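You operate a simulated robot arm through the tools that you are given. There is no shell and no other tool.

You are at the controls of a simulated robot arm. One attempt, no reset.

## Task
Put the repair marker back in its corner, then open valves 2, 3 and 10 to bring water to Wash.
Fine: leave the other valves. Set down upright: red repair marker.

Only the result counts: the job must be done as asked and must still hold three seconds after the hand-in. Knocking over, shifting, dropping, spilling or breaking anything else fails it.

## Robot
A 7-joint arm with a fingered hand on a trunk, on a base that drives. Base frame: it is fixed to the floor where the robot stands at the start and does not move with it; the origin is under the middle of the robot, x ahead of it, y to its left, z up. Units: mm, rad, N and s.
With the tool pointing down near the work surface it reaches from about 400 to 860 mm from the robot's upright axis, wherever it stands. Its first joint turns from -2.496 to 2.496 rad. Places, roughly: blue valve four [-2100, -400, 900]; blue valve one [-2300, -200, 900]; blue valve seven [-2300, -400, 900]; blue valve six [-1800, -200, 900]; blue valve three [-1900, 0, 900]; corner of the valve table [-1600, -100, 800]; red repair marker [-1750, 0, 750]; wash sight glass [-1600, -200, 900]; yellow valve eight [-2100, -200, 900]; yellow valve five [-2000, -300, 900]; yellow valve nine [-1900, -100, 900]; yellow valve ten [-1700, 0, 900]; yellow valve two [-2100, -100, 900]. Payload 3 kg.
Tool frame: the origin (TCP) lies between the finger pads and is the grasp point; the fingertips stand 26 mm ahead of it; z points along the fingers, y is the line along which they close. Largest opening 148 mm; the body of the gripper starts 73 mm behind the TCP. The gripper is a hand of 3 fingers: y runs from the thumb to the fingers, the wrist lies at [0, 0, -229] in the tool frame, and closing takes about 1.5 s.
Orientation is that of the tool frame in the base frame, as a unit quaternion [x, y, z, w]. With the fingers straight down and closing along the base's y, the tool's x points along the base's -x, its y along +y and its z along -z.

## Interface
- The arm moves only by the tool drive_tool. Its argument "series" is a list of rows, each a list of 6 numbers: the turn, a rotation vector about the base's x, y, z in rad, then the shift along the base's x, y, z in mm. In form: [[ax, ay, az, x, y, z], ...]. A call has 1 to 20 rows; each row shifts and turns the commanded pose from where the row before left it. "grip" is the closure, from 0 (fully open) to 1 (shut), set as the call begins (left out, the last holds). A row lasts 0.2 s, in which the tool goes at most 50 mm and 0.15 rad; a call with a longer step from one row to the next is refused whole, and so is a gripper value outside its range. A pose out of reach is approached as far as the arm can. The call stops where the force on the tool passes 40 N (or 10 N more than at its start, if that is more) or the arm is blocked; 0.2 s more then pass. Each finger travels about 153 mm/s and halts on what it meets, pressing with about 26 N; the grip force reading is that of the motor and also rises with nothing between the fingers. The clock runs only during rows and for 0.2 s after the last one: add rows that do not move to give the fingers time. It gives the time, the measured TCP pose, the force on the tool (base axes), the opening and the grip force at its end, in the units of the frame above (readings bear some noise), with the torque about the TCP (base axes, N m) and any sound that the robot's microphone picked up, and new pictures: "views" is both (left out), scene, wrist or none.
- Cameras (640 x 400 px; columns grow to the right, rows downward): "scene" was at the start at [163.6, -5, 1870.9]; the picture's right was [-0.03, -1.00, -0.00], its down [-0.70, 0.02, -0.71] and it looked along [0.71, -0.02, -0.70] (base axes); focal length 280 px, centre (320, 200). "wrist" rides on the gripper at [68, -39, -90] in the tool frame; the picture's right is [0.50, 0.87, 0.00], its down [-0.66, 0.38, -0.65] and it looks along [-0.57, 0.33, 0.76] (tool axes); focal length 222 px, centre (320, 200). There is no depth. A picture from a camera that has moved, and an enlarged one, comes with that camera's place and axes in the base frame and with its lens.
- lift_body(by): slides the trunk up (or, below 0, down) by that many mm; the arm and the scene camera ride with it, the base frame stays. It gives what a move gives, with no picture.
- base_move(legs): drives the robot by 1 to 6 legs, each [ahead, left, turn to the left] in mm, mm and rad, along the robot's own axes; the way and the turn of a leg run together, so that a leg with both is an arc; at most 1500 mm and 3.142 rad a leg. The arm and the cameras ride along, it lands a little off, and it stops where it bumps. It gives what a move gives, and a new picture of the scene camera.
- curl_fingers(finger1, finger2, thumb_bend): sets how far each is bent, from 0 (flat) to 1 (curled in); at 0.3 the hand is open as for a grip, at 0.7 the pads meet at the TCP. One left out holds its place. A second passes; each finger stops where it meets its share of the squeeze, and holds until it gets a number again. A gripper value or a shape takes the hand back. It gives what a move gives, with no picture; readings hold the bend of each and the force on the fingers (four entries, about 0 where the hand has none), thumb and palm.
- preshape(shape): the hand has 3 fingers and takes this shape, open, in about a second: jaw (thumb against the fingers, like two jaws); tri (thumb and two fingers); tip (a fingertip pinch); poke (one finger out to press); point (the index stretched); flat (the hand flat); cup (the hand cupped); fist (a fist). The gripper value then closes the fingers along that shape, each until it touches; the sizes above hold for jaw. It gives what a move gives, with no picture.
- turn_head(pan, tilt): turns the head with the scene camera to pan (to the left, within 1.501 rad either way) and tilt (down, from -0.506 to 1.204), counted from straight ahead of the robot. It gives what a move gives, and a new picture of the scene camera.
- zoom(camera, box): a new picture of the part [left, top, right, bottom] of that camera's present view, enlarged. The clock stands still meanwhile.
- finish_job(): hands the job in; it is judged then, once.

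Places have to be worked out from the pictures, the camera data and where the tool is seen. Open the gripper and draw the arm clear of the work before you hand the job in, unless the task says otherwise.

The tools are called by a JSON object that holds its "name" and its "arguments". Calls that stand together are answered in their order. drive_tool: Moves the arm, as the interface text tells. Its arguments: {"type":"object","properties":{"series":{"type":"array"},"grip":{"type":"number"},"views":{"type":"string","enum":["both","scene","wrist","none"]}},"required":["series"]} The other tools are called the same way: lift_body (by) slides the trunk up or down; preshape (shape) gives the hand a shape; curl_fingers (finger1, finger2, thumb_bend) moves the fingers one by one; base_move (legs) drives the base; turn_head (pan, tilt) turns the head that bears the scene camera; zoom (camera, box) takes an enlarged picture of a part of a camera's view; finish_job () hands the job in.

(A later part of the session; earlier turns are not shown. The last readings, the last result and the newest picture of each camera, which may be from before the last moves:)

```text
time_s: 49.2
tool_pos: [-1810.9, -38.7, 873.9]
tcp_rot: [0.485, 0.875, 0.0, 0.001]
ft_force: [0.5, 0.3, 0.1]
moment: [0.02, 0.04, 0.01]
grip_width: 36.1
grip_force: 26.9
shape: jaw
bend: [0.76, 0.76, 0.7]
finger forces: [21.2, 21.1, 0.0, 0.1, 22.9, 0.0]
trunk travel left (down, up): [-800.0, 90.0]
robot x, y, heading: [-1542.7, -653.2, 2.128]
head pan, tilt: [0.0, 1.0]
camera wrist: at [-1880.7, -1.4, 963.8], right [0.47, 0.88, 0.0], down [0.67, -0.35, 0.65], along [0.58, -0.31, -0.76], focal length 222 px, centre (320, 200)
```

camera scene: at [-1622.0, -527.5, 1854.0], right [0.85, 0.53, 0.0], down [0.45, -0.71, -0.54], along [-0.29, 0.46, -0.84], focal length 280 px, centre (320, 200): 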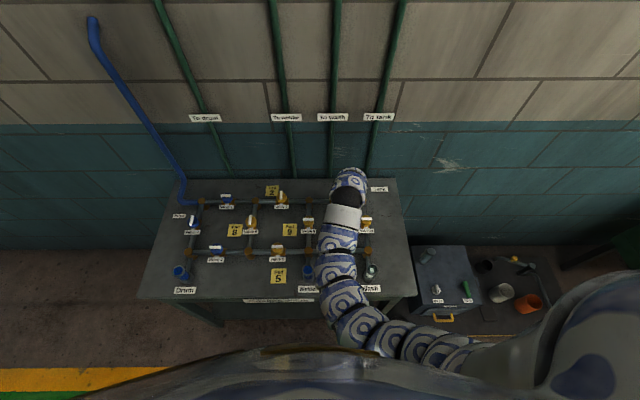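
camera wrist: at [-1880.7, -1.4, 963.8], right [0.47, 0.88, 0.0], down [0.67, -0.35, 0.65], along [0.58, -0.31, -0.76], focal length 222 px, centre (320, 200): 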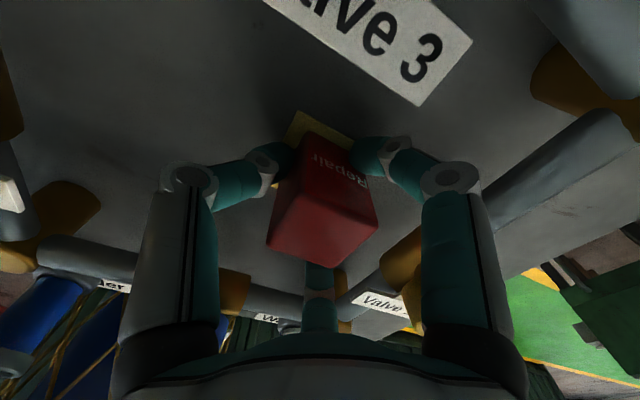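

The marker is held (about 36 mm, roughly 21–23 N on each digit). I lift it straight up 140 mm.

{"name": "drive_tool", "arguments": {"series": [[0, 0, 0, 0, 0, 10], [0, 0, 0, 0, 0, 15], [0, 0, 0, 0, 0, 20], [0, 0, 0, 0, 0, 25], [0, 0, 0, 0, 0, 25], [0, 0, 0, 0, 0, 25], [0, 0, 0, 0, 0, 20]], "grip": 0.9, "views": "both"}}

```text
time_s: 50.8
tool_pos: [-1813.9, -38.7, 1013.5]
tcp_rot: [0.485, 0.874, 0.0, 0.001]
ft_force: [0.5, 0.2, -1.7]
moment: [-0.02, 0.03, 0.02]
grip_width: 36.1
grip_force: 26.0
shape: jaw
bend: [0.76, 0.76, 0.7]
finger forces: [21.3, 21.2, 0.0, 0.1, 22.6, 0.1]
trunk travel left (down, up): [-800.0, 90.0]
robot x, y, heading: [-1546.4, -647.5, 2.127]
head pan, tilt: [0.0, 1.0]
camera scene: at [-1622.2, -527.7, 1854.0], right [0.85, 0.53, 0.0], down [0.45, -0.71, -0.54], along [-0.29, 0.46, -0.84], focal length 280 px, centre (320, 200)
camera wrist: at [-1882.0, -2.4, 1104.7], right [0.47, 0.88, 0.0], down [0.67, -0.35, 0.65], along [0.58, -0.31, -0.76], focal length 222 px, centre (320, 200)
```

scene: 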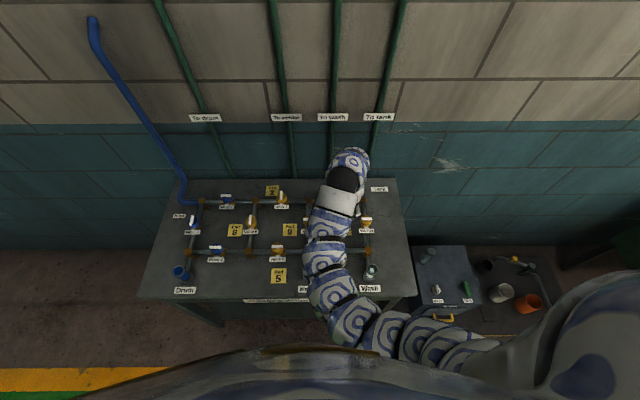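
wrist: 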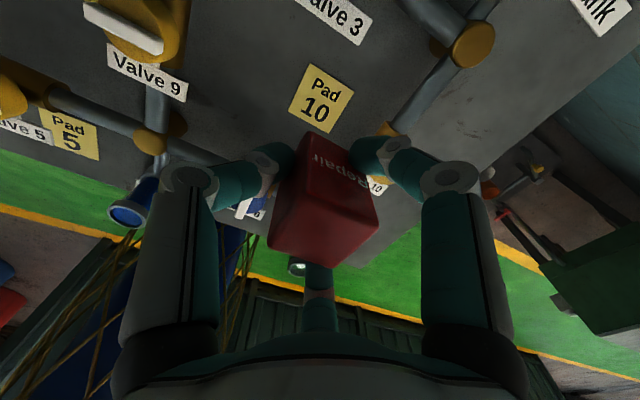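

Lifted cleanly; "Pad 10" shows underneath. The table corner works out at about [-1462, -128], so I aim the marker at about [-1564, -105] (74 mm in from both edges), turning the hand back 180° so the thumb points to the right, away from the Wash glass. Half of this move first.

{"name": "drive_tool", "arguments": {"series": [[0, 0, 0.1428, 11.4, -3, 0], [0, 0, 0.1428, 11.4, -3, 0], [0, 0, 0.1428, 11.4, -3, 0], [0, 0, 0.1428, 11.4, -3, 0], [0, 0, 0.1428, 11.4, -3, 0], [0, 0, 0.1428, 11.4, -3, 0], [0, 0, 0.1428, 11.4, -3, 0], [0, 0, 0.1428, 11.4, -3, 0], [0, 0, 0.1428, 11.4, -3, 0], [0, 0, 0.1428, 11.4, -3, 0], [0, 0, 0.1428, 11.4, -3, 0]], "grip": 0.9, "views": "wrist"}}

{"name": "drive_tool", "arguments": {"series": [[0, 0, 0.1428, 11.4, -3, 0], [0, 0, 0.1428, 11.4, -3, 0], [0, 0, 0.1428, 11.4, -3, 0], [0, 0, 0.1428, 11.4, -3, 0], [0, 0, 0.1428, 11.4, -3, 0], [0, 0, 0.1428, 11.4, -3, 0], [0, 0, 0.1428, 11.4, -3, 0], [0, 0, 0.1428, 11.4, -3, 0], [0, 0, 0.1428, 11.4, -3, 0], [0, 0, 0.1428, 11.4, -3, 0], [0, 0, 0.1428, 11.4, -3, 0]], "grip": 0.9, "views": "both"}}

```text
time_s: 53.2
tool_pos: [-1687.7, -70.9, 1014.5]
tcp_rot: [-0.276, 0.961, 0.0, 0.001]
ft_force: [0.2, -0.1, -1.4]
moment: [0.02, -0.01, 0.0]
grip_width: 35.9
grip_force: 25.8
shape: jaw
bend: [0.76, 0.76, 0.7]
finger forces: [21.5, 21.1, 0.0, 0.0, 22.5, 0.0]
trunk travel left (down, up): [-800.0, 90.0]
robot x, y, heading: [-1543.8, -650.9, 2.13]
head pan, tilt: [0.0, 1.0]
camera wrist: at [-1723.8, -140.0, 1104.1], right [-0.88, 0.47, 0.0], down [0.35, 0.67, 0.65], along [0.31, 0.58, -0.76], focal length 222 px, centre (320, 200)
```

wrist: 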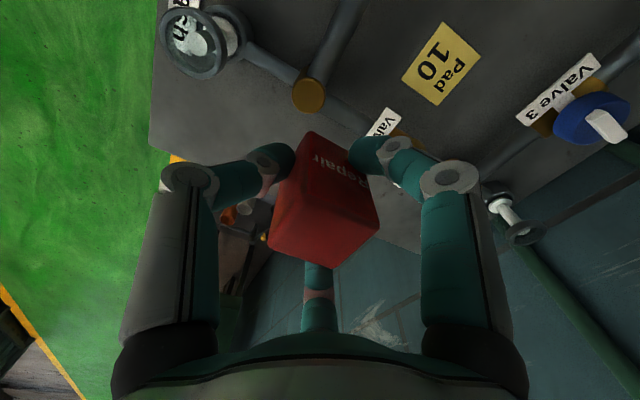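

```text
time_s: 55.6
tool_pos: [-1562.1, -101.5, 1011.9]
tcp_rot: [0.875, -0.484, 0.002, 0.001]
ft_force: [0.0, -0.2, 0.4]
moment: [0.0, 0.02, 0.0]
grip_width: 36.0
grip_force: 25.5
shape: jaw
bend: [0.76, 0.76, 0.7]
finger forces: [21.5, 21.1, 0.0, 0.2, 22.4, 0.1]
out of reach, approached as far as the arm can: row 11
trunk travel left (down, up): [-800.0, 90.0]
robot x, y, heading: [-1546.0, -651.0, 2.133]
head pan, tilt: [0.0, 1.0]
camera scene: at [-1621.6, -527.3, 1854.0], right [0.85, 0.53, 0.0], down [0.45, -0.71, -0.54], along [-0.29, 0.46, -0.84], focal length 280 px, centre (320, 200)
camera wrist: at [-1494.0, -138.1, 1102.7], right [-0.47, -0.88, 0.0], down [-0.67, 0.36, 0.65], along [-0.58, 0.3, -0.76], focal length 222 px, centre (320, 200)
```

scene: 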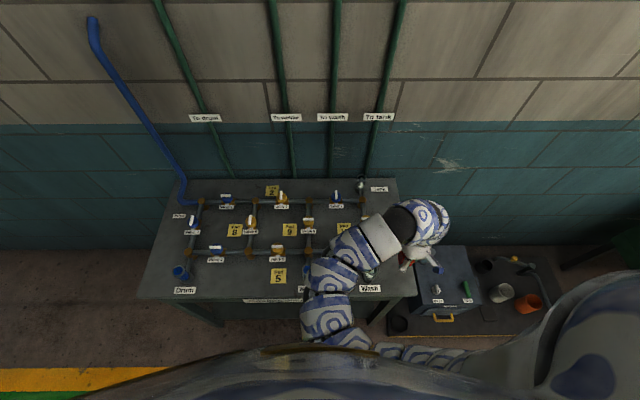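
wrist: 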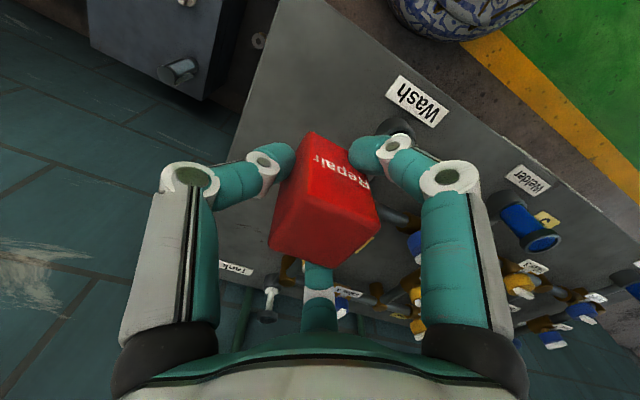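

The marker is now above the free corner area, thumb to the right. I lower it to a few mm above its resting height (rest is TCP z≈874).

{"name": "drive_tool", "arguments": {"series": [[0, 0, 0, 0, 0, -25], [0, 0, 0, 0, 0, -25], [0, 0, 0, 0, 0, -25], [0, 0, 0, 0, 0, -25], [0, 0, 0, 0, 0, -20], [0, 0, 0, 0, 0, -10]], "grip": 0.9, "views": "both"}}

```text
time_s: 57.0
tool_pos: [-1563.4, -103.2, 882.3]
tcp_rot: [0.875, -0.485, -0.001, 0.0]
ft_force: [0.1, 0.4, -1.4]
moment: [0.0, 0.0, -0.01]
grip_width: 35.7
grip_force: 25.9
shape: jaw
bend: [0.76, 0.76, 0.7]
finger forces: [21.3, 21.2, 0.0, 0.1, 22.1, 0.0]
trunk travel left (down, up): [-800.0, 90.0]
robot x, y, heading: [-1541.7, -651.6, 2.131]
head pan, tilt: [0.0, 1.0]
camera scene: at [-1622.0, -527.5, 1854.0], right [0.85, 0.53, 0.0], down [0.45, -0.71, -0.54], along [-0.29, 0.46, -0.84], focal length 280 px, centre (320, 200)
camera wrist: at [-1493.8, -139.3, 972.2], right [-0.47, -0.88, 0.0], down [-0.67, 0.36, 0.65], along [-0.58, 0.31, -0.76], focal length 222 px, centre (320, 200)
```

scene: 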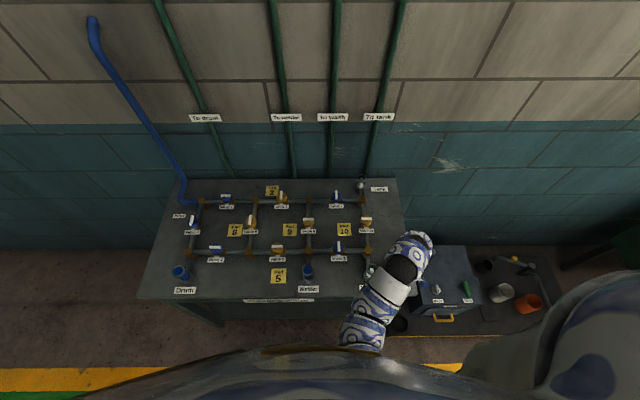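
wrist: 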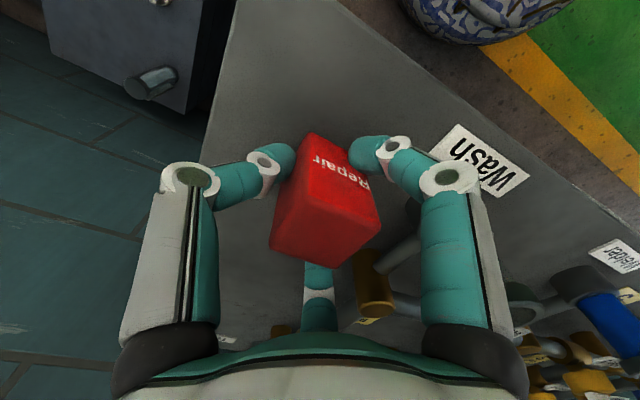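

8 mm to go and the Wash glass is clear of the digits. I lower in small steps until it touches.

{"name": "drive_tool", "arguments": {"series": [[0, 0, 0, 0, 0, -3], [0, 0, 0, 0, 0, -2], [0, 0, 0, 0, 0, -1.5], [0, 0, 0, 0, 0, -1.5], [0, 0, 0, 0, 0, 0]], "grip": 0.9, "views": "none"}}

```text
time_s: 58.2
tool_pos: [-1561.3, -102.1, 874.3]
tcp_rot: [0.875, -0.485, -0.001, -0.001]
ft_force: [-0.6, -0.4, -0.9]
moment: [0.0, 0.01, 0.0]
grip_width: 35.7
grip_force: 25.9
shape: jaw
bend: [0.76, 0.76, 0.7]
finger forces: [21.3, 21.2, 0.0, 0.0, 22.0, 0.1]
trunk travel left (down, up): [-800.0, 90.0]
robot x, y, heading: [-1542.5, -651.9, 2.127]
head pan, tilt: [0.0, 1.0]
```

No contact yet (force z still about -1 N, the marker's weight). I go on in 1 mm steps.

{"name": "drive_tool", "arguments": {"series": [[0, 0, 0, 0, 0, -1], [0, 0, 0, 0, 0, 0]], "views": "none"}}

{"name": "drive_tool", "arguments": {"series": [[0, 0, 0, 0, 0, -1], [0, 0, 0, 0, 0, 0]], "views": "none"}}

```text
time_s: 58.8
tool_pos: [-1562.0, -102.1, 873.8]
tcp_rot: [0.875, -0.485, 0.0, -0.001]
ft_force: [0.0, 0.2, -1.0]
moment: [-0.01, 0.02, 0.01]
grip_width: 35.9
grip_force: 26.3
shape: jaw
bend: [0.76, 0.76, 0.7]
finger forces: [21.3, 21.2, 0.0, 0.0, 22.0, 0.0]
trunk travel left (down, up): [-800.0, 90.0]
robot x, y, heading: [-1548.4, -651.6, 2.124]
head pan, tilt: [0.0, 1.0]
```

```text
time_s: 59.4
tool_pos: [-1562.6, -101.2, 871.8]
tcp_rot: [0.875, -0.484, -0.002, 0.0]
ft_force: [-0.5, 0.1, 2.6]
moment: [-0.02, 0.05, 0.01]
grip_width: 35.9
grip_force: 25.8
shape: jaw
bend: [0.76, 0.76, 0.7]
finger forces: [21.9, 22.1, 0.1, 0.0, 22.8, 0.0]
trunk travel left (down, up): [-800.0, 90.0]
robot x, y, heading: [-1544.9, -652.3, 2.13]
head pan, tilt: [0.0, 1.0]
```

Contact is felt (force z turned to +2.6 N), so the marker stands on the table. I open the hand part way, slowly.

{"name": "drive_tool", "arguments": {"series": [[0, 0, 0, 0, 0, 0], [0, 0, 0, 0, 0, 0], [0, 0, 0, 0, 0, 0]], "grip": 0.7, "views": "none"}}

{"name": "drive_tool", "arguments": {"series": [[0, 0, 0, 0, 0, 0], [0, 0, 0, 0, 0, 0], [0, 0, 0, 0, 0, 0]], "grip": 0.4, "views": "wrist"}}

```text
time_s: 60.2
tool_pos: [-1561.1, -101.5, 872.6]
tcp_rot: [0.875, -0.485, -0.001, -0.001]
ft_force: [1.3, 0.9, 0.6]
moment: [0.04, -0.02, 0.02]
grip_width: 44.5
grip_force: 0.0
shape: jaw
bend: [0.77, 0.76, 0.7]
finger forces: [0.7, 1.1, 0.0, 0.0, 0.0, 0.0]
trunk travel left (down, up): [-800.0, 90.0]
robot x, y, heading: [-1545.8, -652.2, 2.13]
head pan, tilt: [0.0, 1.0]
```

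```text
time_s: 61.0
tool_pos: [-1562.5, -102.3, 872.2]
tcp_rot: [0.875, -0.485, -0.001, 0.0]
ft_force: [1.0, 0.1, 0.2]
moment: [0.0, 0.04, -0.01]
grip_width: 88.7
grip_force: 0.1
shape: jaw
bend: [0.32, 0.32, 0.7]
finger forces: [0.1, 0.0, 0.0, 0.1, 0.0, 0.0]
trunk travel left (down, up): [-800.0, 90.0]
robot x, y, heading: [-1540.3, -652.8, 2.13]
head pan, tilt: [0.0, 1.0]
camera wrist: at [-1493.3, -138.5, 962.3], right [-0.47, -0.88, 0.0], down [-0.67, 0.36, 0.65], along [-0.58, 0.31, -0.76], focal length 222 px, centre (320, 200)
```

wrist: 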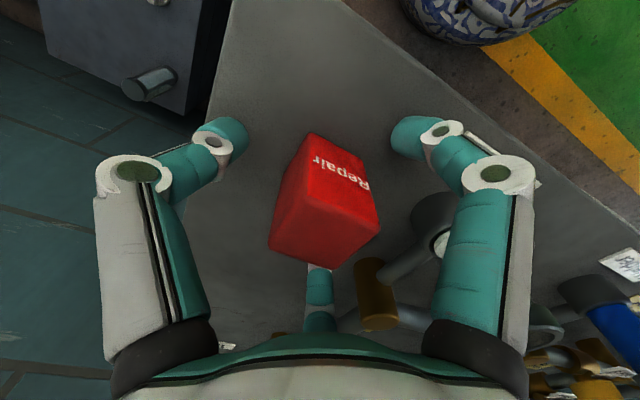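

The marker stands free and upright. I rise straight up.

{"name": "drive_tool", "arguments": {"series": [[0, 0, 0, 0, 0, 10], [0, 0, 0, 0, 0, 20], [0, 0, 0, 0, 0, 25], [0, 0, 0, 0, 0, 25], [0, 0, 0, 0, 0, 25], [0, 0, 0, 0, 0, 25], [0, 0, 0, 0, 0, 10]], "grip": 0.4, "views": "both"}}

```text
time_s: 62.6
tool_pos: [-1562.4, -102.1, 1012.5]
tcp_rot: [0.874, -0.485, 0.0, 0.0]
ft_force: [0.4, -0.5, 0.1]
moment: [0.0, -0.01, -0.01]
grip_width: 88.3
grip_force: 0.1
shape: jaw
bend: [0.32, 0.32, 0.7]
finger forces: [0.0, 0.0, 0.0, 0.0, 0.0, 0.0]
trunk travel left (down, up): [-800.0, 90.0]
robot x, y, heading: [-1541.3, -650.3, 2.128]
head pan, tilt: [0.0, 1.0]
camera scene: at [-1621.8, -527.7, 1854.0], right [0.85, 0.53, 0.0], down [0.45, -0.71, -0.54], along [-0.29, 0.46, -0.84], focal length 280 px, centre (320, 200)
camera wrist: at [-1494.5, -138.3, 1103.1], right [-0.47, -0.88, 0.0], down [-0.67, 0.36, 0.65], along [-0.58, 0.3, -0.76], focal length 222 px, centre (320, 200)
```

scene: 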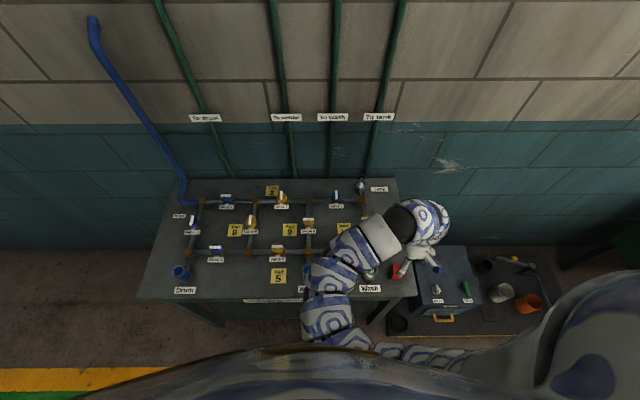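
wrist: 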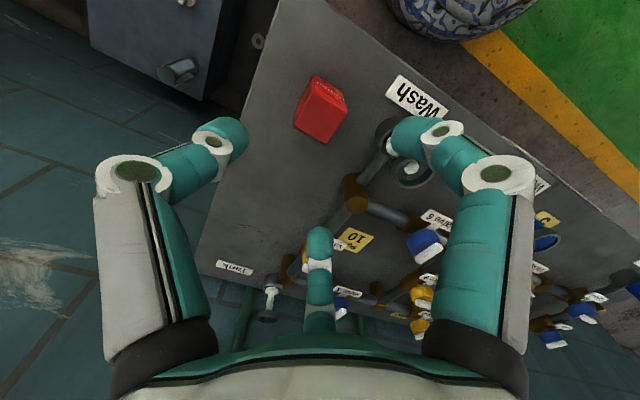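

The marker stands upright in the corner. Next is valve 10: triangulated at about [-1744, 3], white handle bar at z≈920 lying across its pipe (closed). I move above it and turn the hand so it closes across the bar.

{"name": "drive_tool", "arguments": {"series": [[0, 0, -0.1428, -16.5, 9.55, 0], [0, 0, -0.1428, -16.5, 9.55, 0], [0, 0, -0.1428, -16.5, 9.55, 0], [0, 0, -0.1428, -16.5, 9.55, 0], [0, 0, -0.1428, -16.5, 9.55, 0], [0, 0, -0.1428, -16.5, 9.55, 0], [0, 0, -0.1428, -16.5, 9.55, 0], [0, 0, -0.1428, -16.5, 9.55, 0], [0, 0, -0.1428, -16.5, 9.55, 0], [0, 0, -0.1428, -16.5, 9.55, 0], [0, 0, -0.1428, -16.5, 9.55, 0]], "grip": 0.4, "views": "both"}}

{"name": "zoom", "arguments": {"camera": "wrist", "box": [240, 40, 420, 160]}}

```text
time_s: 65.0
tool_pos: [-1743.6, 3.8, 1012.3]
tcp_rot: [-0.275, 0.961, 0.0, 0.0]
ft_force: [-0.1, 0.3, 0.3]
moment: [0.0, -0.01, 0.01]
grip_width: 88.4
grip_force: 0.0
shape: jaw
bend: [0.32, 0.32, 0.7]
finger forces: [0.1, 0.0, 0.0, 0.0, 0.1, 0.0]
trunk travel left (down, up): [-800.0, 90.0]
robot x, y, heading: [-1543.7, -648.3, 2.129]
head pan, tilt: [0.0, 1.0]
camera scene: at [-1622.2, -527.3, 1854.0], right [0.85, 0.53, 0.0], down [0.45, -0.71, -0.54], along [-0.29, 0.46, -0.84], focal length 280 px, centre (320, 200)
camera wrist: at [-1781.0, -65.1, 1103.4], right [-0.88, 0.47, 0.0], down [0.36, 0.67, 0.65], along [0.31, 0.58, -0.76], focal length 222 px, centre (320, 200)
```

scene: 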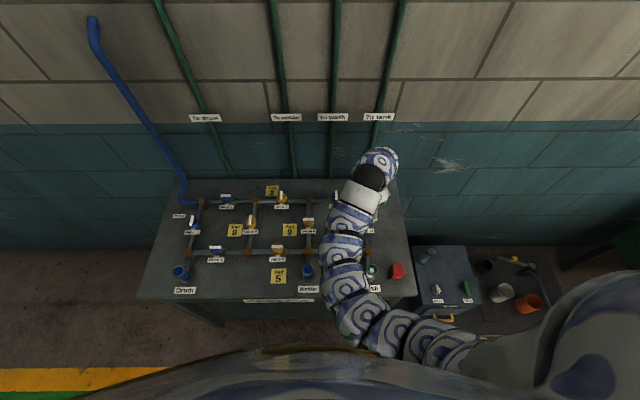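
wrist: 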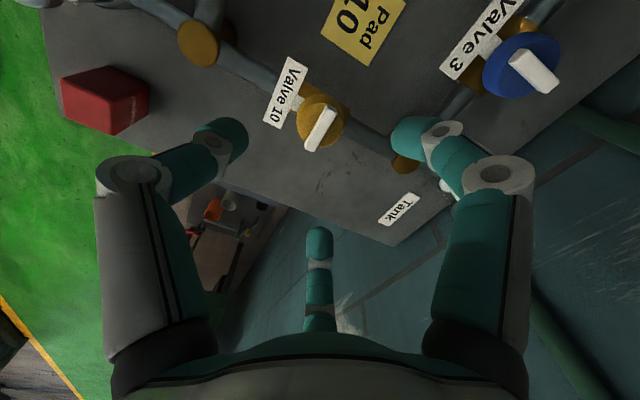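

```text
3.33 times, centred on (330, 100) of wrist
camera zoom: at [-1781.0, -65.1, 1103.4], right [-0.88, 0.47, 0.0], down [0.36, 0.67, 0.65], along [0.31, 0.58, -0.76], focal length 740 px, centre (287, 533)
```

zoom: 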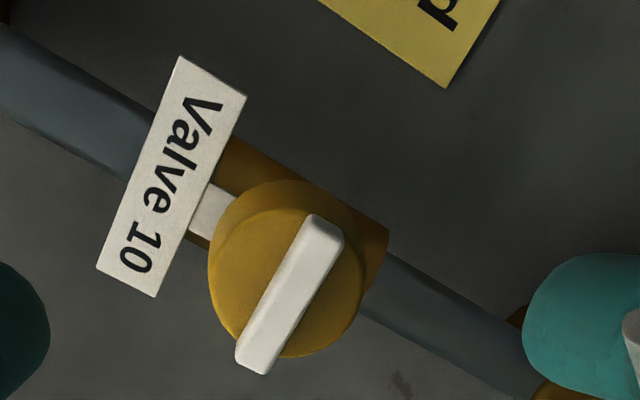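

The bar is right under the TCP (offset about 1.6 mm), about 41×9 mm, top near z 922. I descend to TCP z≈940 so the fingertips reach the bar's level, then close on it.

{"name": "drive_tool", "arguments": {"series": [[0, 0, 0, -1, -0.5, -20], [0, 0, 0, -0.6, -0.3, -20], [0, 0, 0, 0, 0, -20], [0, 0, 0, 0, 0, -7], [0, 0, 0, 0, 0, -4]], "grip": 0.6, "views": "wrist"}}

{"name": "zoom", "arguments": {"camera": "wrist", "box": [200, 80, 440, 240]}}

```text
time_s: 66.2
tool_pos: [-1745.0, 2.9, 940.8]
tcp_rot: [-0.275, 0.961, 0.0, 0.0]
ft_force: [-1.1, 0.3, -0.7]
moment: [-0.01, 0.01, -0.02]
grip_width: 59.2
grip_force: 0.1
shape: jaw
bend: [0.77, 0.77, 0.7]
finger forces: [0.0, 0.0, 0.0, 0.0, 0.0, 0.0]
trunk travel left (down, up): [-800.0, 90.0]
robot x, y, heading: [-1544.2, -653.5, 2.129]
head pan, tilt: [0.0, 1.0]
camera wrist: at [-1782.2, -66.5, 1031.7], right [-0.88, 0.47, 0.0], down [0.35, 0.67, 0.65], along [0.31, 0.58, -0.76], focal length 222 px, centre (320, 200)
```

wrist: 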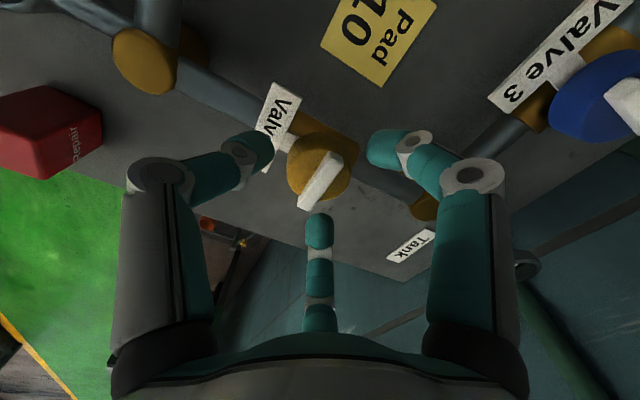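

```text
2.50 times, centred on (320, 160) of wrist
camera zoom: at [-1782.2, -66.5, 1031.7], right [-0.88, 0.47, 0.0], down [0.35, 0.67, 0.65], along [0.31, 0.58, -0.76], focal length 555 px, centre (320, 300)
```

zoom: 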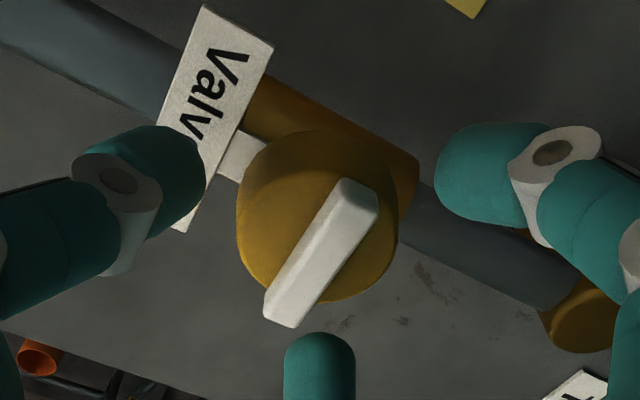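

Fingertips surround the bar at its height with no contact. I close fully on the bar.

{"name": "drive_tool", "arguments": {"series": [[0, 0, 0, 0, 0, 0], [0, 0, 0, 0, 0, 0], [0, 0, 0, 0, 0, 0], [0, 0, 0, 0, 0, 0], [0, 0, 0, 0, 0, 0], [0, 0, 0, 0, 0, 0]], "grip": 1.0, "views": "wrist"}}

{"name": "zoom", "arguments": {"camera": "wrist", "box": [200, 80, 440, 240]}}

```text
time_s: 67.7
tool_pos: [-1746.3, 2.4, 944.5]
tcp_rot: [-0.276, 0.961, 0.004, 0.0]
ft_force: [0.9, -2.7, 20.5]
moment: [-0.26, -0.14, 0.02]
grip_width: 31.3
grip_force: 26.1
shape: jaw
bend: [0.76, 0.76, 0.7]
finger forces: [24.7, 23.9, 0.1, 0.0, 42.7, 0.0]
trunk travel left (down, up): [-800.0, 90.0]
robot x, y, heading: [-1543.6, -654.0, 2.13]
head pan, tilt: [0.0, 1.0]
stopped in row 6: the force on the tool passed its limit at 40 N (the readings are from after the stop); the commanded pose is now the measured one
camera wrist: at [-1782.3, -66.2, 1034.3], right [-0.88, 0.47, 0.01], down [0.36, 0.66, 0.66], along [0.31, 0.58, -0.75], focal length 222 px, centre (320, 200)
```

wrist: 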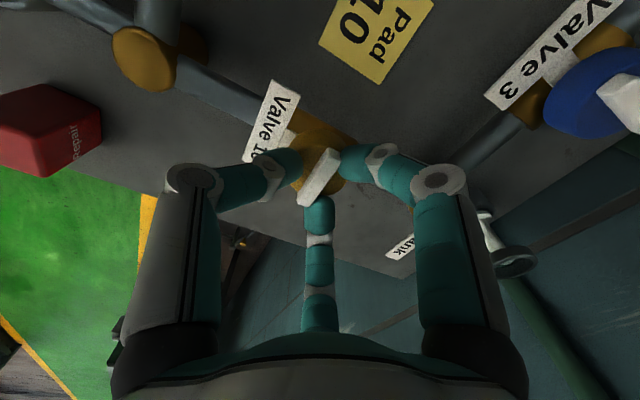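

```text
2.50 times, centred on (320, 160) of wrist
camera zoom: at [-1782.3, -66.2, 1034.3], right [-0.88, 0.47, 0.01], down [0.36, 0.66, 0.66], along [0.31, 0.58, -0.75], focal length 555 px, centre (320, 300)
```

zoom: 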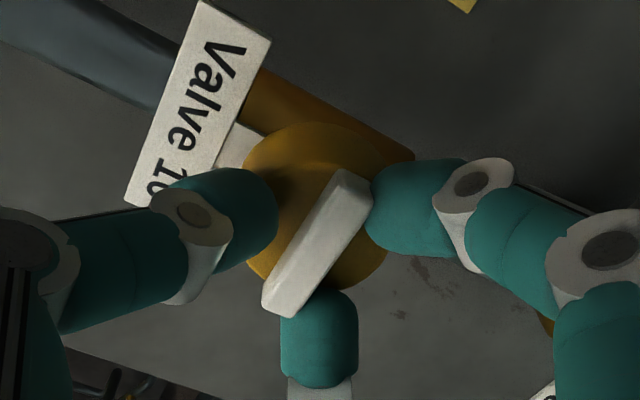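

The two fingers clamp the bar near both ends with the thumb opposing (about 24/24/43 N). I try turning counter-clockwise a little, first lifting 1 mm to ease the vertical load, and watch the torque and the picture.

{"name": "drive_tool", "arguments": {"series": [[0, 0, 0, 0, 0, 1], [0, 0, 0.08, 0, 0, 0], [0, 0, 0.08, 0, 0, 0], [0, 0, 0.08, 0, 0, 0], [0, 0, 0.08, 0, 0, 0]], "grip": 1.0, "views": "wrist"}}

{"name": "zoom", "arguments": {"camera": "wrist", "box": [200, 80, 440, 240]}}

```text
time_s: 68.9
tool_pos: [-1745.1, 2.1, 944.4]
tcp_rot: [-0.426, 0.905, 0.002, 0.0]
ft_force: [-4.6, -2.1, 13.6]
moment: [-0.11, 0.12, -0.02]
grip_width: 31.2
grip_force: 26.0
shape: jaw
bend: [0.76, 0.76, 0.7]
finger forces: [27.6, 23.3, 0.1, 0.0, 30.4, 0.0]
trunk travel left (down, up): [-800.0, 90.0]
robot x, y, heading: [-1541.6, -655.5, 2.133]
head pan, tilt: [0.0, 1.0]
camera wrist: at [-1758.9, -74.3, 1034.4], right [-0.99, 0.17, 0.0], down [0.13, 0.74, 0.66], along [0.11, 0.65, -0.75], focal length 222 px, centre (320, 200)
```

wrist: 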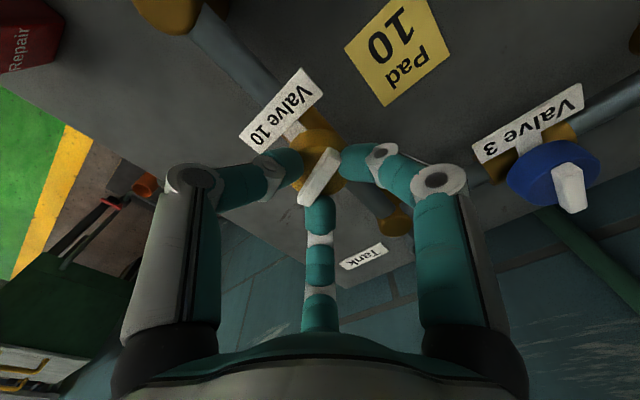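

```text
2.50 times, centred on (320, 160) of wrist
camera zoom: at [-1758.9, -74.3, 1034.4], right [-0.99, 0.17, 0.0], down [0.13, 0.74, 0.66], along [0.11, 0.65, -0.75], focal length 555 px, centre (320, 300)
```

zoom: 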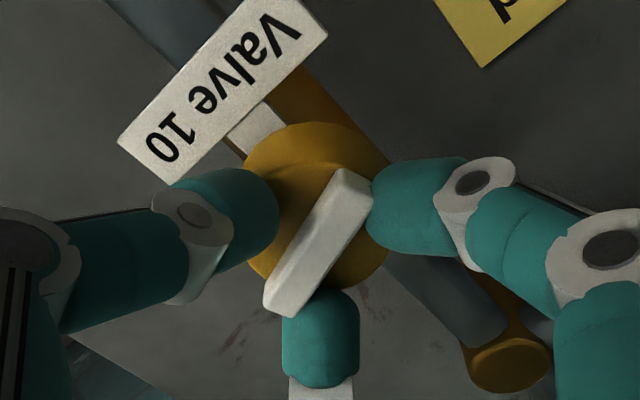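

The bar turned with the hand (the label rotated in the picture while the bar did not), with little torque. I go on counter-clockwise.

{"name": "drive_tool", "arguments": {"series": [[0, 0, 0.12, 0, 0, 0], [0, 0, 0.12, 0, 0, 0], [0, 0, 0.12, 0, 0, 0], [0, 0, 0.12, 0, 0, 0], [0, 0, 0.12, 0, 0, 0], [0, 0, 0.12, 0, 0, 0], [0, 0, 0.12, 0, 0, 0], [0, 0, 0.12, 0, 0, 0]], "grip": 1.0, "views": "both"}}

{"name": "zoom", "arguments": {"camera": "wrist", "box": [200, 80, 440, 240]}}

```text
time_s: 70.7
tool_pos: [-1745.7, 1.7, 945.3]
tcp_rot: [0.796, -0.606, -0.001, 0.001]
ft_force: [-4.1, -7.4, 12.2]
moment: [-0.33, 0.14, -0.03]
grip_width: 30.6
grip_force: 25.8
shape: jaw
bend: [0.76, 0.76, 0.7]
finger forces: [30.4, 23.7, 0.0, 0.0, 25.2, 0.1]
trunk travel left (down, up): [-800.0, 90.0]
robot x, y, heading: [-1548.6, -653.4, 2.128]
head pan, tilt: [0.0, 1.0]
camera scene: at [-1622.1, -529.5, 1854.1], right [0.85, 0.53, 0.0], down [0.45, -0.71, -0.54], along [-0.29, 0.46, -0.84], focal length 280 px, centre (320, 200)
camera wrist: at [-1690.3, -52.7, 1034.5], right [-0.7, -0.71, 0.0], down [-0.54, 0.53, 0.66], along [-0.47, 0.46, -0.75], focal length 222 px, centre (320, 200)
```

scene: 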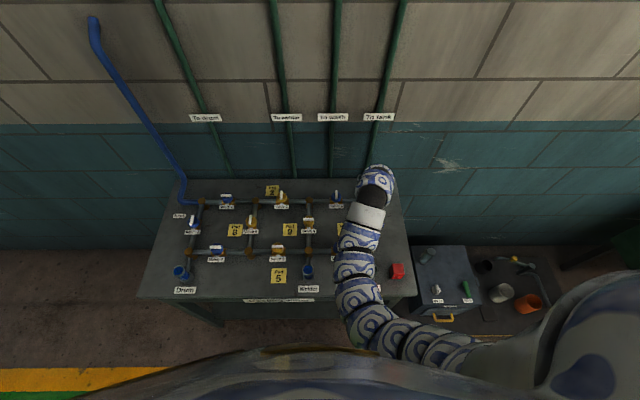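
wrist: 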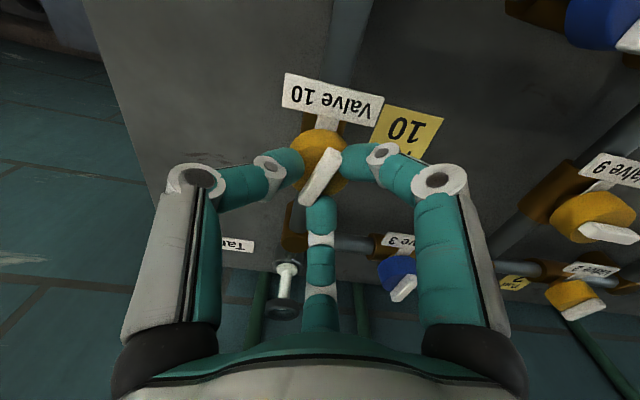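

```text
2.50 times, centred on (320, 160) of wrist
camera zoom: at [-1690.3, -52.7, 1034.5], right [-0.7, -0.71, 0.0], down [-0.54, 0.53, 0.66], along [-0.47, 0.46, -0.75], focal length 555 px, centre (320, 300)
```

zoom: 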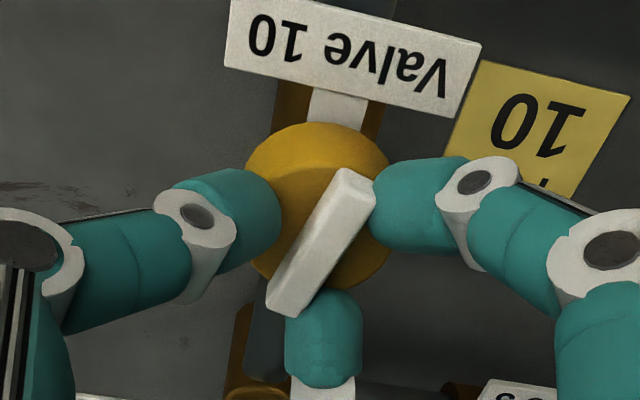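

Turned 1.28 rad so far with the bar following. I do the last 0.3 rad and a touch more, watching for an end stop or a sound.

{"name": "drive_tool", "arguments": {"series": [[0, 0, 0.1, 0, 0, 0], [0, 0, 0.1, 0, 0, 0], [0, 0, 0.09, 0, 0, 0], [0, 0, 0, 0, 0, 0]], "grip": 1.0, "views": "wrist"}}

{"name": "drive_tool", "arguments": {"series": [[0, 0, 0.03, 0, 0, 0], [0, 0, 0.03, 0, 0, 0], [0, 0, 0, 0, 0, 0]], "grip": 1.0, "views": "wrist"}}

{"name": "zoom", "arguments": {"camera": "wrist", "box": [200, 80, 440, 240]}}

```text
time_s: 71.7
tool_pos: [-1744.7, 2.5, 944.4]
tcp_rot: [0.875, -0.485, -0.002, 0.002]
ft_force: [-2.1, -12.2, 10.3]
moment: [-0.44, 0.08, -0.12]
grip_width: 30.1
grip_force: 26.3
shape: jaw
bend: [0.76, 0.76, 0.7]
finger forces: [29.5, 23.8, 0.0, 0.0, 19.0, 0.0]
trunk travel left (down, up): [-800.0, 90.0]
robot x, y, heading: [-1544.2, -650.1, 2.13]
head pan, tilt: [0.0, 1.0]
camera wrist: at [-1676.5, -34.5, 1034.7], right [-0.47, -0.88, 0.0], down [-0.67, 0.35, 0.66], along [-0.58, 0.31, -0.75], focal length 222 px, centre (320, 200)
```

wrist: 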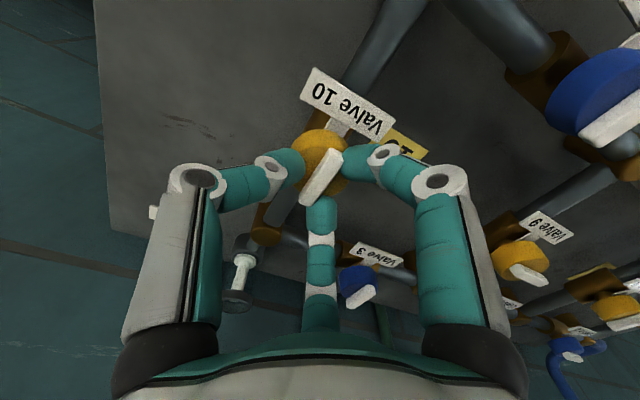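

```text
time_s: 72.5
tool_pos: [-1744.3, 2.1, 943.3]
tcp_rot: [0.889, -0.458, -0.001, 0.001]
ft_force: [0.4, -12.5, 11.0]
moment: [-0.49, -0.02, -0.15]
grip_width: 30.0
grip_force: 25.9
shape: jaw
bend: [0.76, 0.76, 0.7]
finger forces: [30.4, 22.3, 0.0, 0.0, 19.0, 0.0]
trunk travel left (down, up): [-800.0, 90.0]
robot x, y, heading: [-1545.3, -650.9, 2.134]
head pan, tilt: [0.0, 1.0]
camera wrist: at [-1674.2, -30.2, 1034.9], right [-0.42, -0.91, 0.0], down [-0.69, 0.31, 0.66], along [-0.6, 0.27, -0.75], focal length 222 px, centre (320, 200)
```

wrist: 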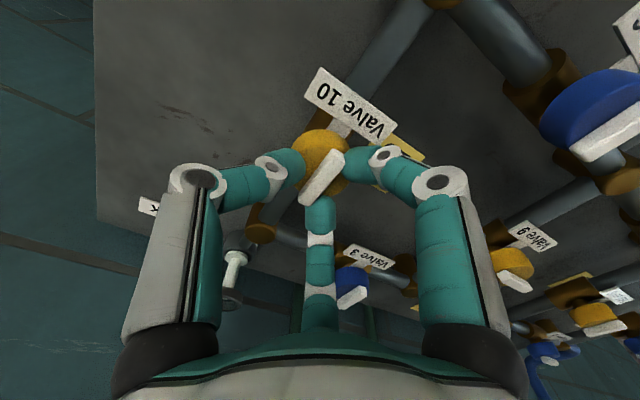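

```text
2.50 times, centred on (320, 160) of wrist
camera zoom: at [-1674.2, -30.2, 1034.9], right [-0.42, -0.91, 0.0], down [-0.69, 0.31, 0.66], along [-0.6, 0.27, -0.75], focal length 555 px, centre (320, 300)
```

zoom: 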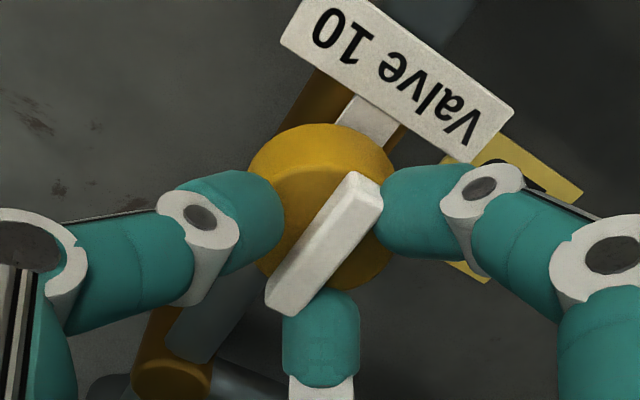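

The bar now lies parallel to its pipe and the torque has risen slightly, as at an end stop. I open the hand, rise, and check valve 10.

{"name": "drive_tool", "arguments": {"series": [[0, 0, 0, 0, 0, 0], [0, 0, 0, 0, 0, 0], [0, 0, 0, 0, 0, 0]], "grip": 0.6, "views": "none"}}

{"name": "drive_tool", "arguments": {"series": [[0, 0, 0, 0, 0, 10], [0, 0, 0, 0, 0, 20], [0, 0, 0, 0, 0, 25], [0, 0, 0, 0, 0, 25]], "grip": 0.6, "views": "both"}}

{"name": "zoom", "arguments": {"camera": "wrist", "box": [200, 20, 440, 180]}}

```text
time_s: 73.3
tool_pos: [-1746.5, 3.0, 943.7]
tcp_rot: [0.889, -0.458, -0.002, 0.002]
ft_force: [-0.2, 0.2, 0.2]
moment: [0.0, 0.01, 0.0]
grip_width: 58.5
grip_force: 0.1
shape: jaw
bend: [0.77, 0.77, 0.7]
finger forces: [0.0, 0.0, 0.0, 0.0, 0.1, 0.0]
trunk travel left (down, up): [-800.0, 90.0]
robot x, y, heading: [-1546.4, -648.0, 2.13]
head pan, tilt: [0.0, 1.0]
```

```text
time_s: 74.3
tool_pos: [-1744.9, 2.1, 1023.7]
tcp_rot: [0.889, -0.459, -0.001, 0.001]
ft_force: [0.2, 0.3, -0.3]
moment: [-0.04, 0.0, -0.01]
grip_width: 58.7
grip_force: 0.1
shape: jaw
bend: [0.77, 0.77, 0.7]
finger forces: [0.0, 0.1, 0.0, 0.0, 0.1, 0.1]
trunk travel left (down, up): [-800.0, 90.0]
robot x, y, heading: [-1539.5, -654.8, 2.133]
head pan, tilt: [0.0, 1.0]
camera scene: at [-1622.2, -527.7, 1854.0], right [0.85, 0.53, 0.0], down [0.45, -0.71, -0.54], along [-0.29, 0.46, -0.84], focal length 280 px, centre (320, 200)
camera wrist: at [-1674.3, -29.7, 1113.7], right [-0.42, -0.91, 0.0], down [-0.69, 0.32, 0.66], along [-0.6, 0.27, -0.75], focal length 222 px, centre (320, 200)
```

scene: 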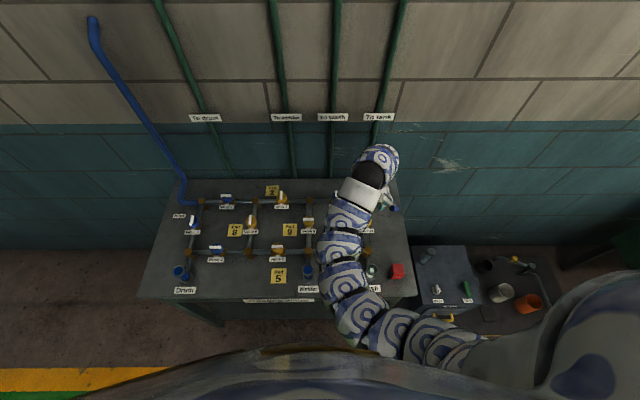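
wrist: 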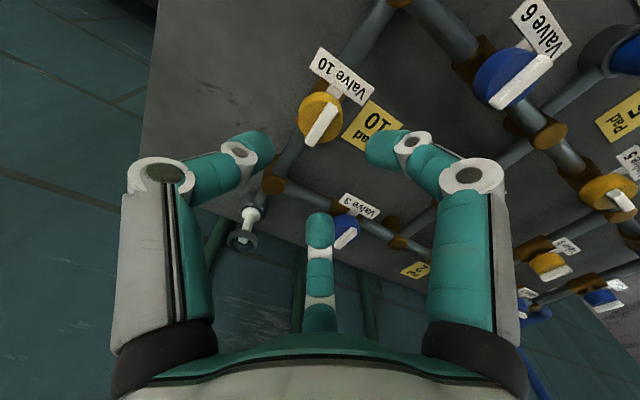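

```text
2.50 times, centred on (320, 100) of wrist
camera zoom: at [-1674.3, -29.7, 1113.7], right [-0.42, -0.91, 0.0], down [-0.69, 0.32, 0.66], along [-0.6, 0.27, -0.75], focal length 555 px, centre (320, 450)
```

zoom: 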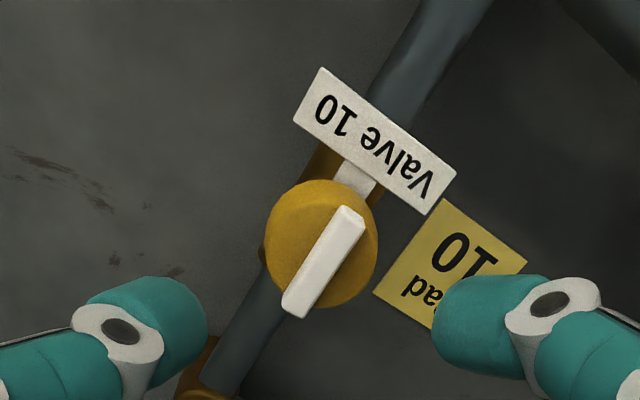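

Valve 10's bar is now along its pipe. Valve 3 is next, at about [-1896, 36] with its bar along the forward direction; to turn it counter-clockwise too, I bring the hand above it with the fingers to the right (180° clockwise from here).

{"name": "drive_tool", "arguments": {"series": [[0, 0, -0.1456, -6.9, 1.55, 0], [0, 0, -0.1456, -6.9, 1.55, 0], [0, 0, -0.1456, -6.9, 1.55, 0], [0, 0, -0.1456, -6.9, 1.55, 0], [0, 0, -0.1456, -6.9, 1.55, 0], [0, 0, -0.1456, -6.9, 1.55, 0], [0, 0, -0.1456, -6.9, 1.55, 0], [0, 0, -0.1456, -6.9, 1.55, 0], [0, 0, -0.1456, -6.9, 1.55, 0], [0, 0, -0.1456, -6.9, 1.55, 0], [0, 0, -0.1456, -6.9, 1.55, 0]], "grip": 0.6, "views": "none"}}

{"name": "drive_tool", "arguments": {"series": [[0, 0, -0.1456, -6.9, 1.55, 0], [0, 0, -0.1456, -6.9, 1.55, 0], [0, 0, -0.1456, -6.9, 1.55, 0], [0, 0, -0.1456, -6.9, 1.55, 0], [0, 0, -0.1456, -6.9, 1.55, 0], [0, 0, -0.1456, -6.9, 1.55, 0], [0, 0, -0.1456, -6.9, 1.55, 0], [0, 0, -0.1456, -6.9, 1.55, 0], [0, 0, -0.1456, -6.9, 1.55, 0], [0, 0, -0.1456, -6.9, 1.55, 0], [0, 0, -0.1456, -6.9, 1.55, 0]], "grip": 0.6, "views": "both"}}

{"name": "zoom", "arguments": {"camera": "wrist", "box": [240, 40, 420, 160]}}

{"name": "zoom", "arguments": {"camera": "scene", "box": [320, 200, 390, 250]}}

```text
time_s: 76.7
tool_pos: [-1821.6, 20.9, 1024.2]
tcp_rot: [-0.289, 0.957, 0.001, 0.0]
ft_force: [-0.3, 0.2, 0.8]
moment: [0.03, 0.01, 0.02]
grip_width: 58.9
grip_force: 0.0
shape: jaw
bend: [0.77, 0.77, 0.7]
finger forces: [0.0, 0.0, 0.1, 0.0, 0.0, 0.0]
trunk travel left (down, up): [-800.0, 90.0]
robot x, y, heading: [-1544.6, -656.9, 2.136]
head pan, tilt: [0.0, 1.0]
```

```text
time_s: 79.1
tool_pos: [-1897.3, 39.9, 1025.5]
tcp_rot: [0.486, 0.874, 0.0, 0.001]
ft_force: [-0.4, -0.7, 0.4]
moment: [-0.01, -0.03, -0.02]
grip_width: 59.0
grip_force: 0.0
shape: jaw
bend: [0.77, 0.77, 0.7]
finger forces: [0.0, 0.0, 0.1, 0.0, 0.0, 0.1]
trunk travel left (down, up): [-800.0, 90.0]
robot x, y, heading: [-1542.7, -653.2, 2.129]
head pan, tilt: [0.0, 1.0]
camera scene: at [-1622.3, -527.4, 1854.0], right [0.85, 0.53, 0.0], down [0.45, -0.71, -0.54], along [-0.29, 0.46, -0.84], focal length 280 px, centre (320, 200)
camera wrist: at [-1967.5, 76.2, 1114.5], right [0.47, 0.88, 0.0], down [0.67, -0.36, 0.66], along [0.58, -0.31, -0.76], focal length 222 px, centre (320, 200)
```

scene: 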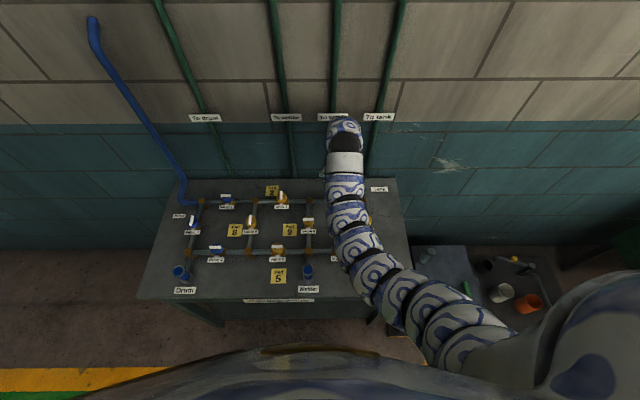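
wrist: 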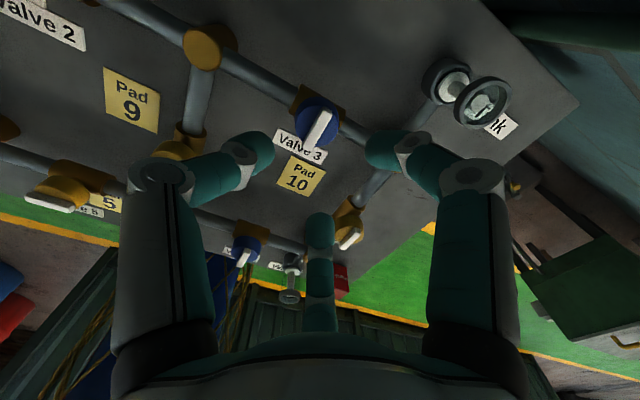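

```text
3.33 times, centred on (330, 100) of wrist
camera zoom: at [-1967.5, 76.2, 1114.5], right [0.47, 0.88, 0.0], down [0.67, -0.36, 0.66], along [0.58, -0.31, -0.76], focal length 740 px, centre (287, 533)
```

zoom: 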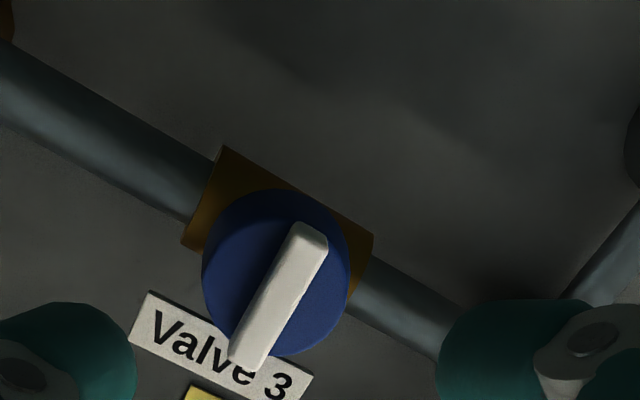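

```text
8.00 times, centred on (355, 225) of scene
camera zoom: at [-1622.3, -527.4, 1854.0], right [0.85, 0.53, 0.0], down [0.45, -0.71, -0.54], along [-0.29, 0.46, -0.84], focal length 2236 px, centre (40, 0)
```

zoom: 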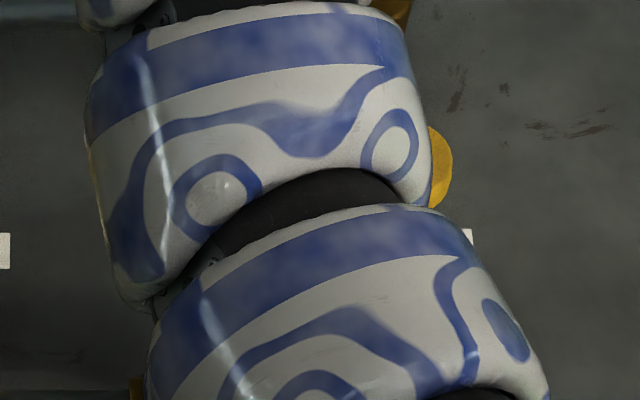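

Valve 3's bar is centred at about [-1897, 36.5], under the TCP within 3 mm. I descend to TCP z≈945, a bit higher than before, and close on it.

{"name": "drive_tool", "arguments": {"series": [[0, 0, 0, 0, -2, -25], [0, 0, 0, 0, -1.4, -25], [0, 0, 0, 0, 0, -20], [0, 0, 0, 0, 0, -10], [0, 0, 0, 0, 0, 0]], "grip": 0.6, "views": "none"}}

{"name": "drive_tool", "arguments": {"series": [[0, 0, 0, 0, 0, 0], [0, 0, 0, 0, 0, 0], [0, 0, 0, 0, 0, 0], [0, 0, 0, 0, 0, 0], [0, 0, 0, 0, 0, 0]], "grip": 1.0, "views": "wrist"}}

{"name": "zoom", "arguments": {"camera": "wrist", "box": [200, 80, 440, 240]}}

```text
time_s: 80.3
tool_pos: [-1896.3, 35.6, 943.0]
tcp_rot: [0.486, 0.874, 0.001, 0.001]
ft_force: [1.2, -0.2, -0.6]
moment: [-0.01, -0.04, -0.03]
grip_width: 59.0
grip_force: 0.0
shape: jaw
bend: [0.77, 0.77, 0.7]
finger forces: [0.0, 0.1, 0.1, 0.0, 0.0, 0.0]
trunk travel left (down, up): [-800.0, 90.0]
robot x, y, heading: [-1545.1, -653.9, 2.128]
head pan, tilt: [0.0, 1.0]
```

```text
time_s: 81.5
tool_pos: [-1896.7, 35.3, 945.4]
tcp_rot: [0.485, 0.874, 0.003, 0.0]
ft_force: [-0.7, 5.5, 21.5]
moment: [0.18, 0.05, -0.03]
grip_width: 29.6
grip_force: 26.4
shape: jaw
bend: [0.76, 0.76, 0.7]
finger forces: [28.5, 24.7, 0.0, 0.0, 29.3, 0.0]
trunk travel left (down, up): [-800.0, 90.0]
robot x, y, heading: [-1546.1, -653.9, 2.124]
head pan, tilt: [0.0, 1.0]
camera wrist: at [-1965.8, 72.2, 1035.3], right [0.47, 0.88, 0.0], down [0.67, -0.36, 0.65], along [0.58, -0.31, -0.76], focal length 222 px, centre (320, 200)
```

wrist: 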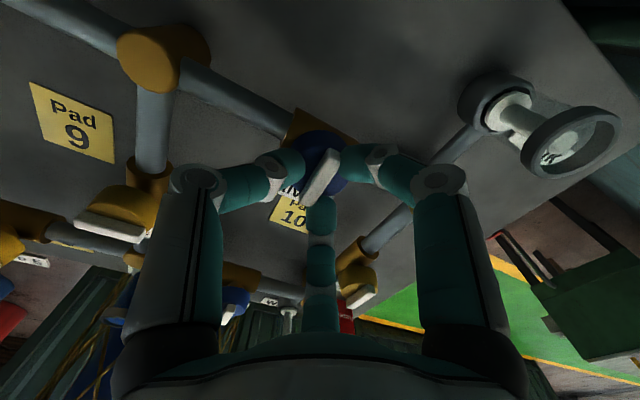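

```text
2.50 times, centred on (320, 160) of wrist
camera zoom: at [-1965.8, 72.2, 1035.3], right [0.47, 0.88, 0.0], down [0.67, -0.36, 0.65], along [0.58, -0.31, -0.76], focal length 555 px, centre (320, 300)
```

zoom: 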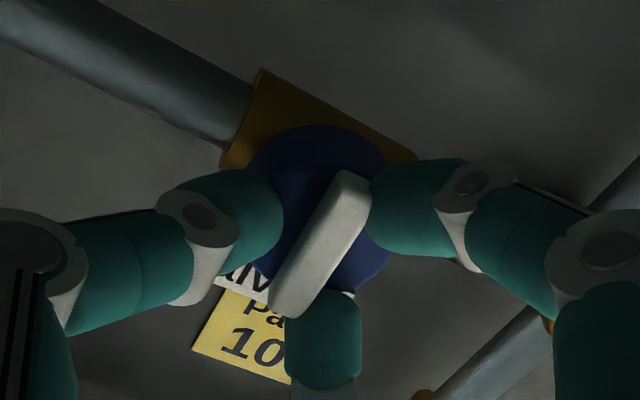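

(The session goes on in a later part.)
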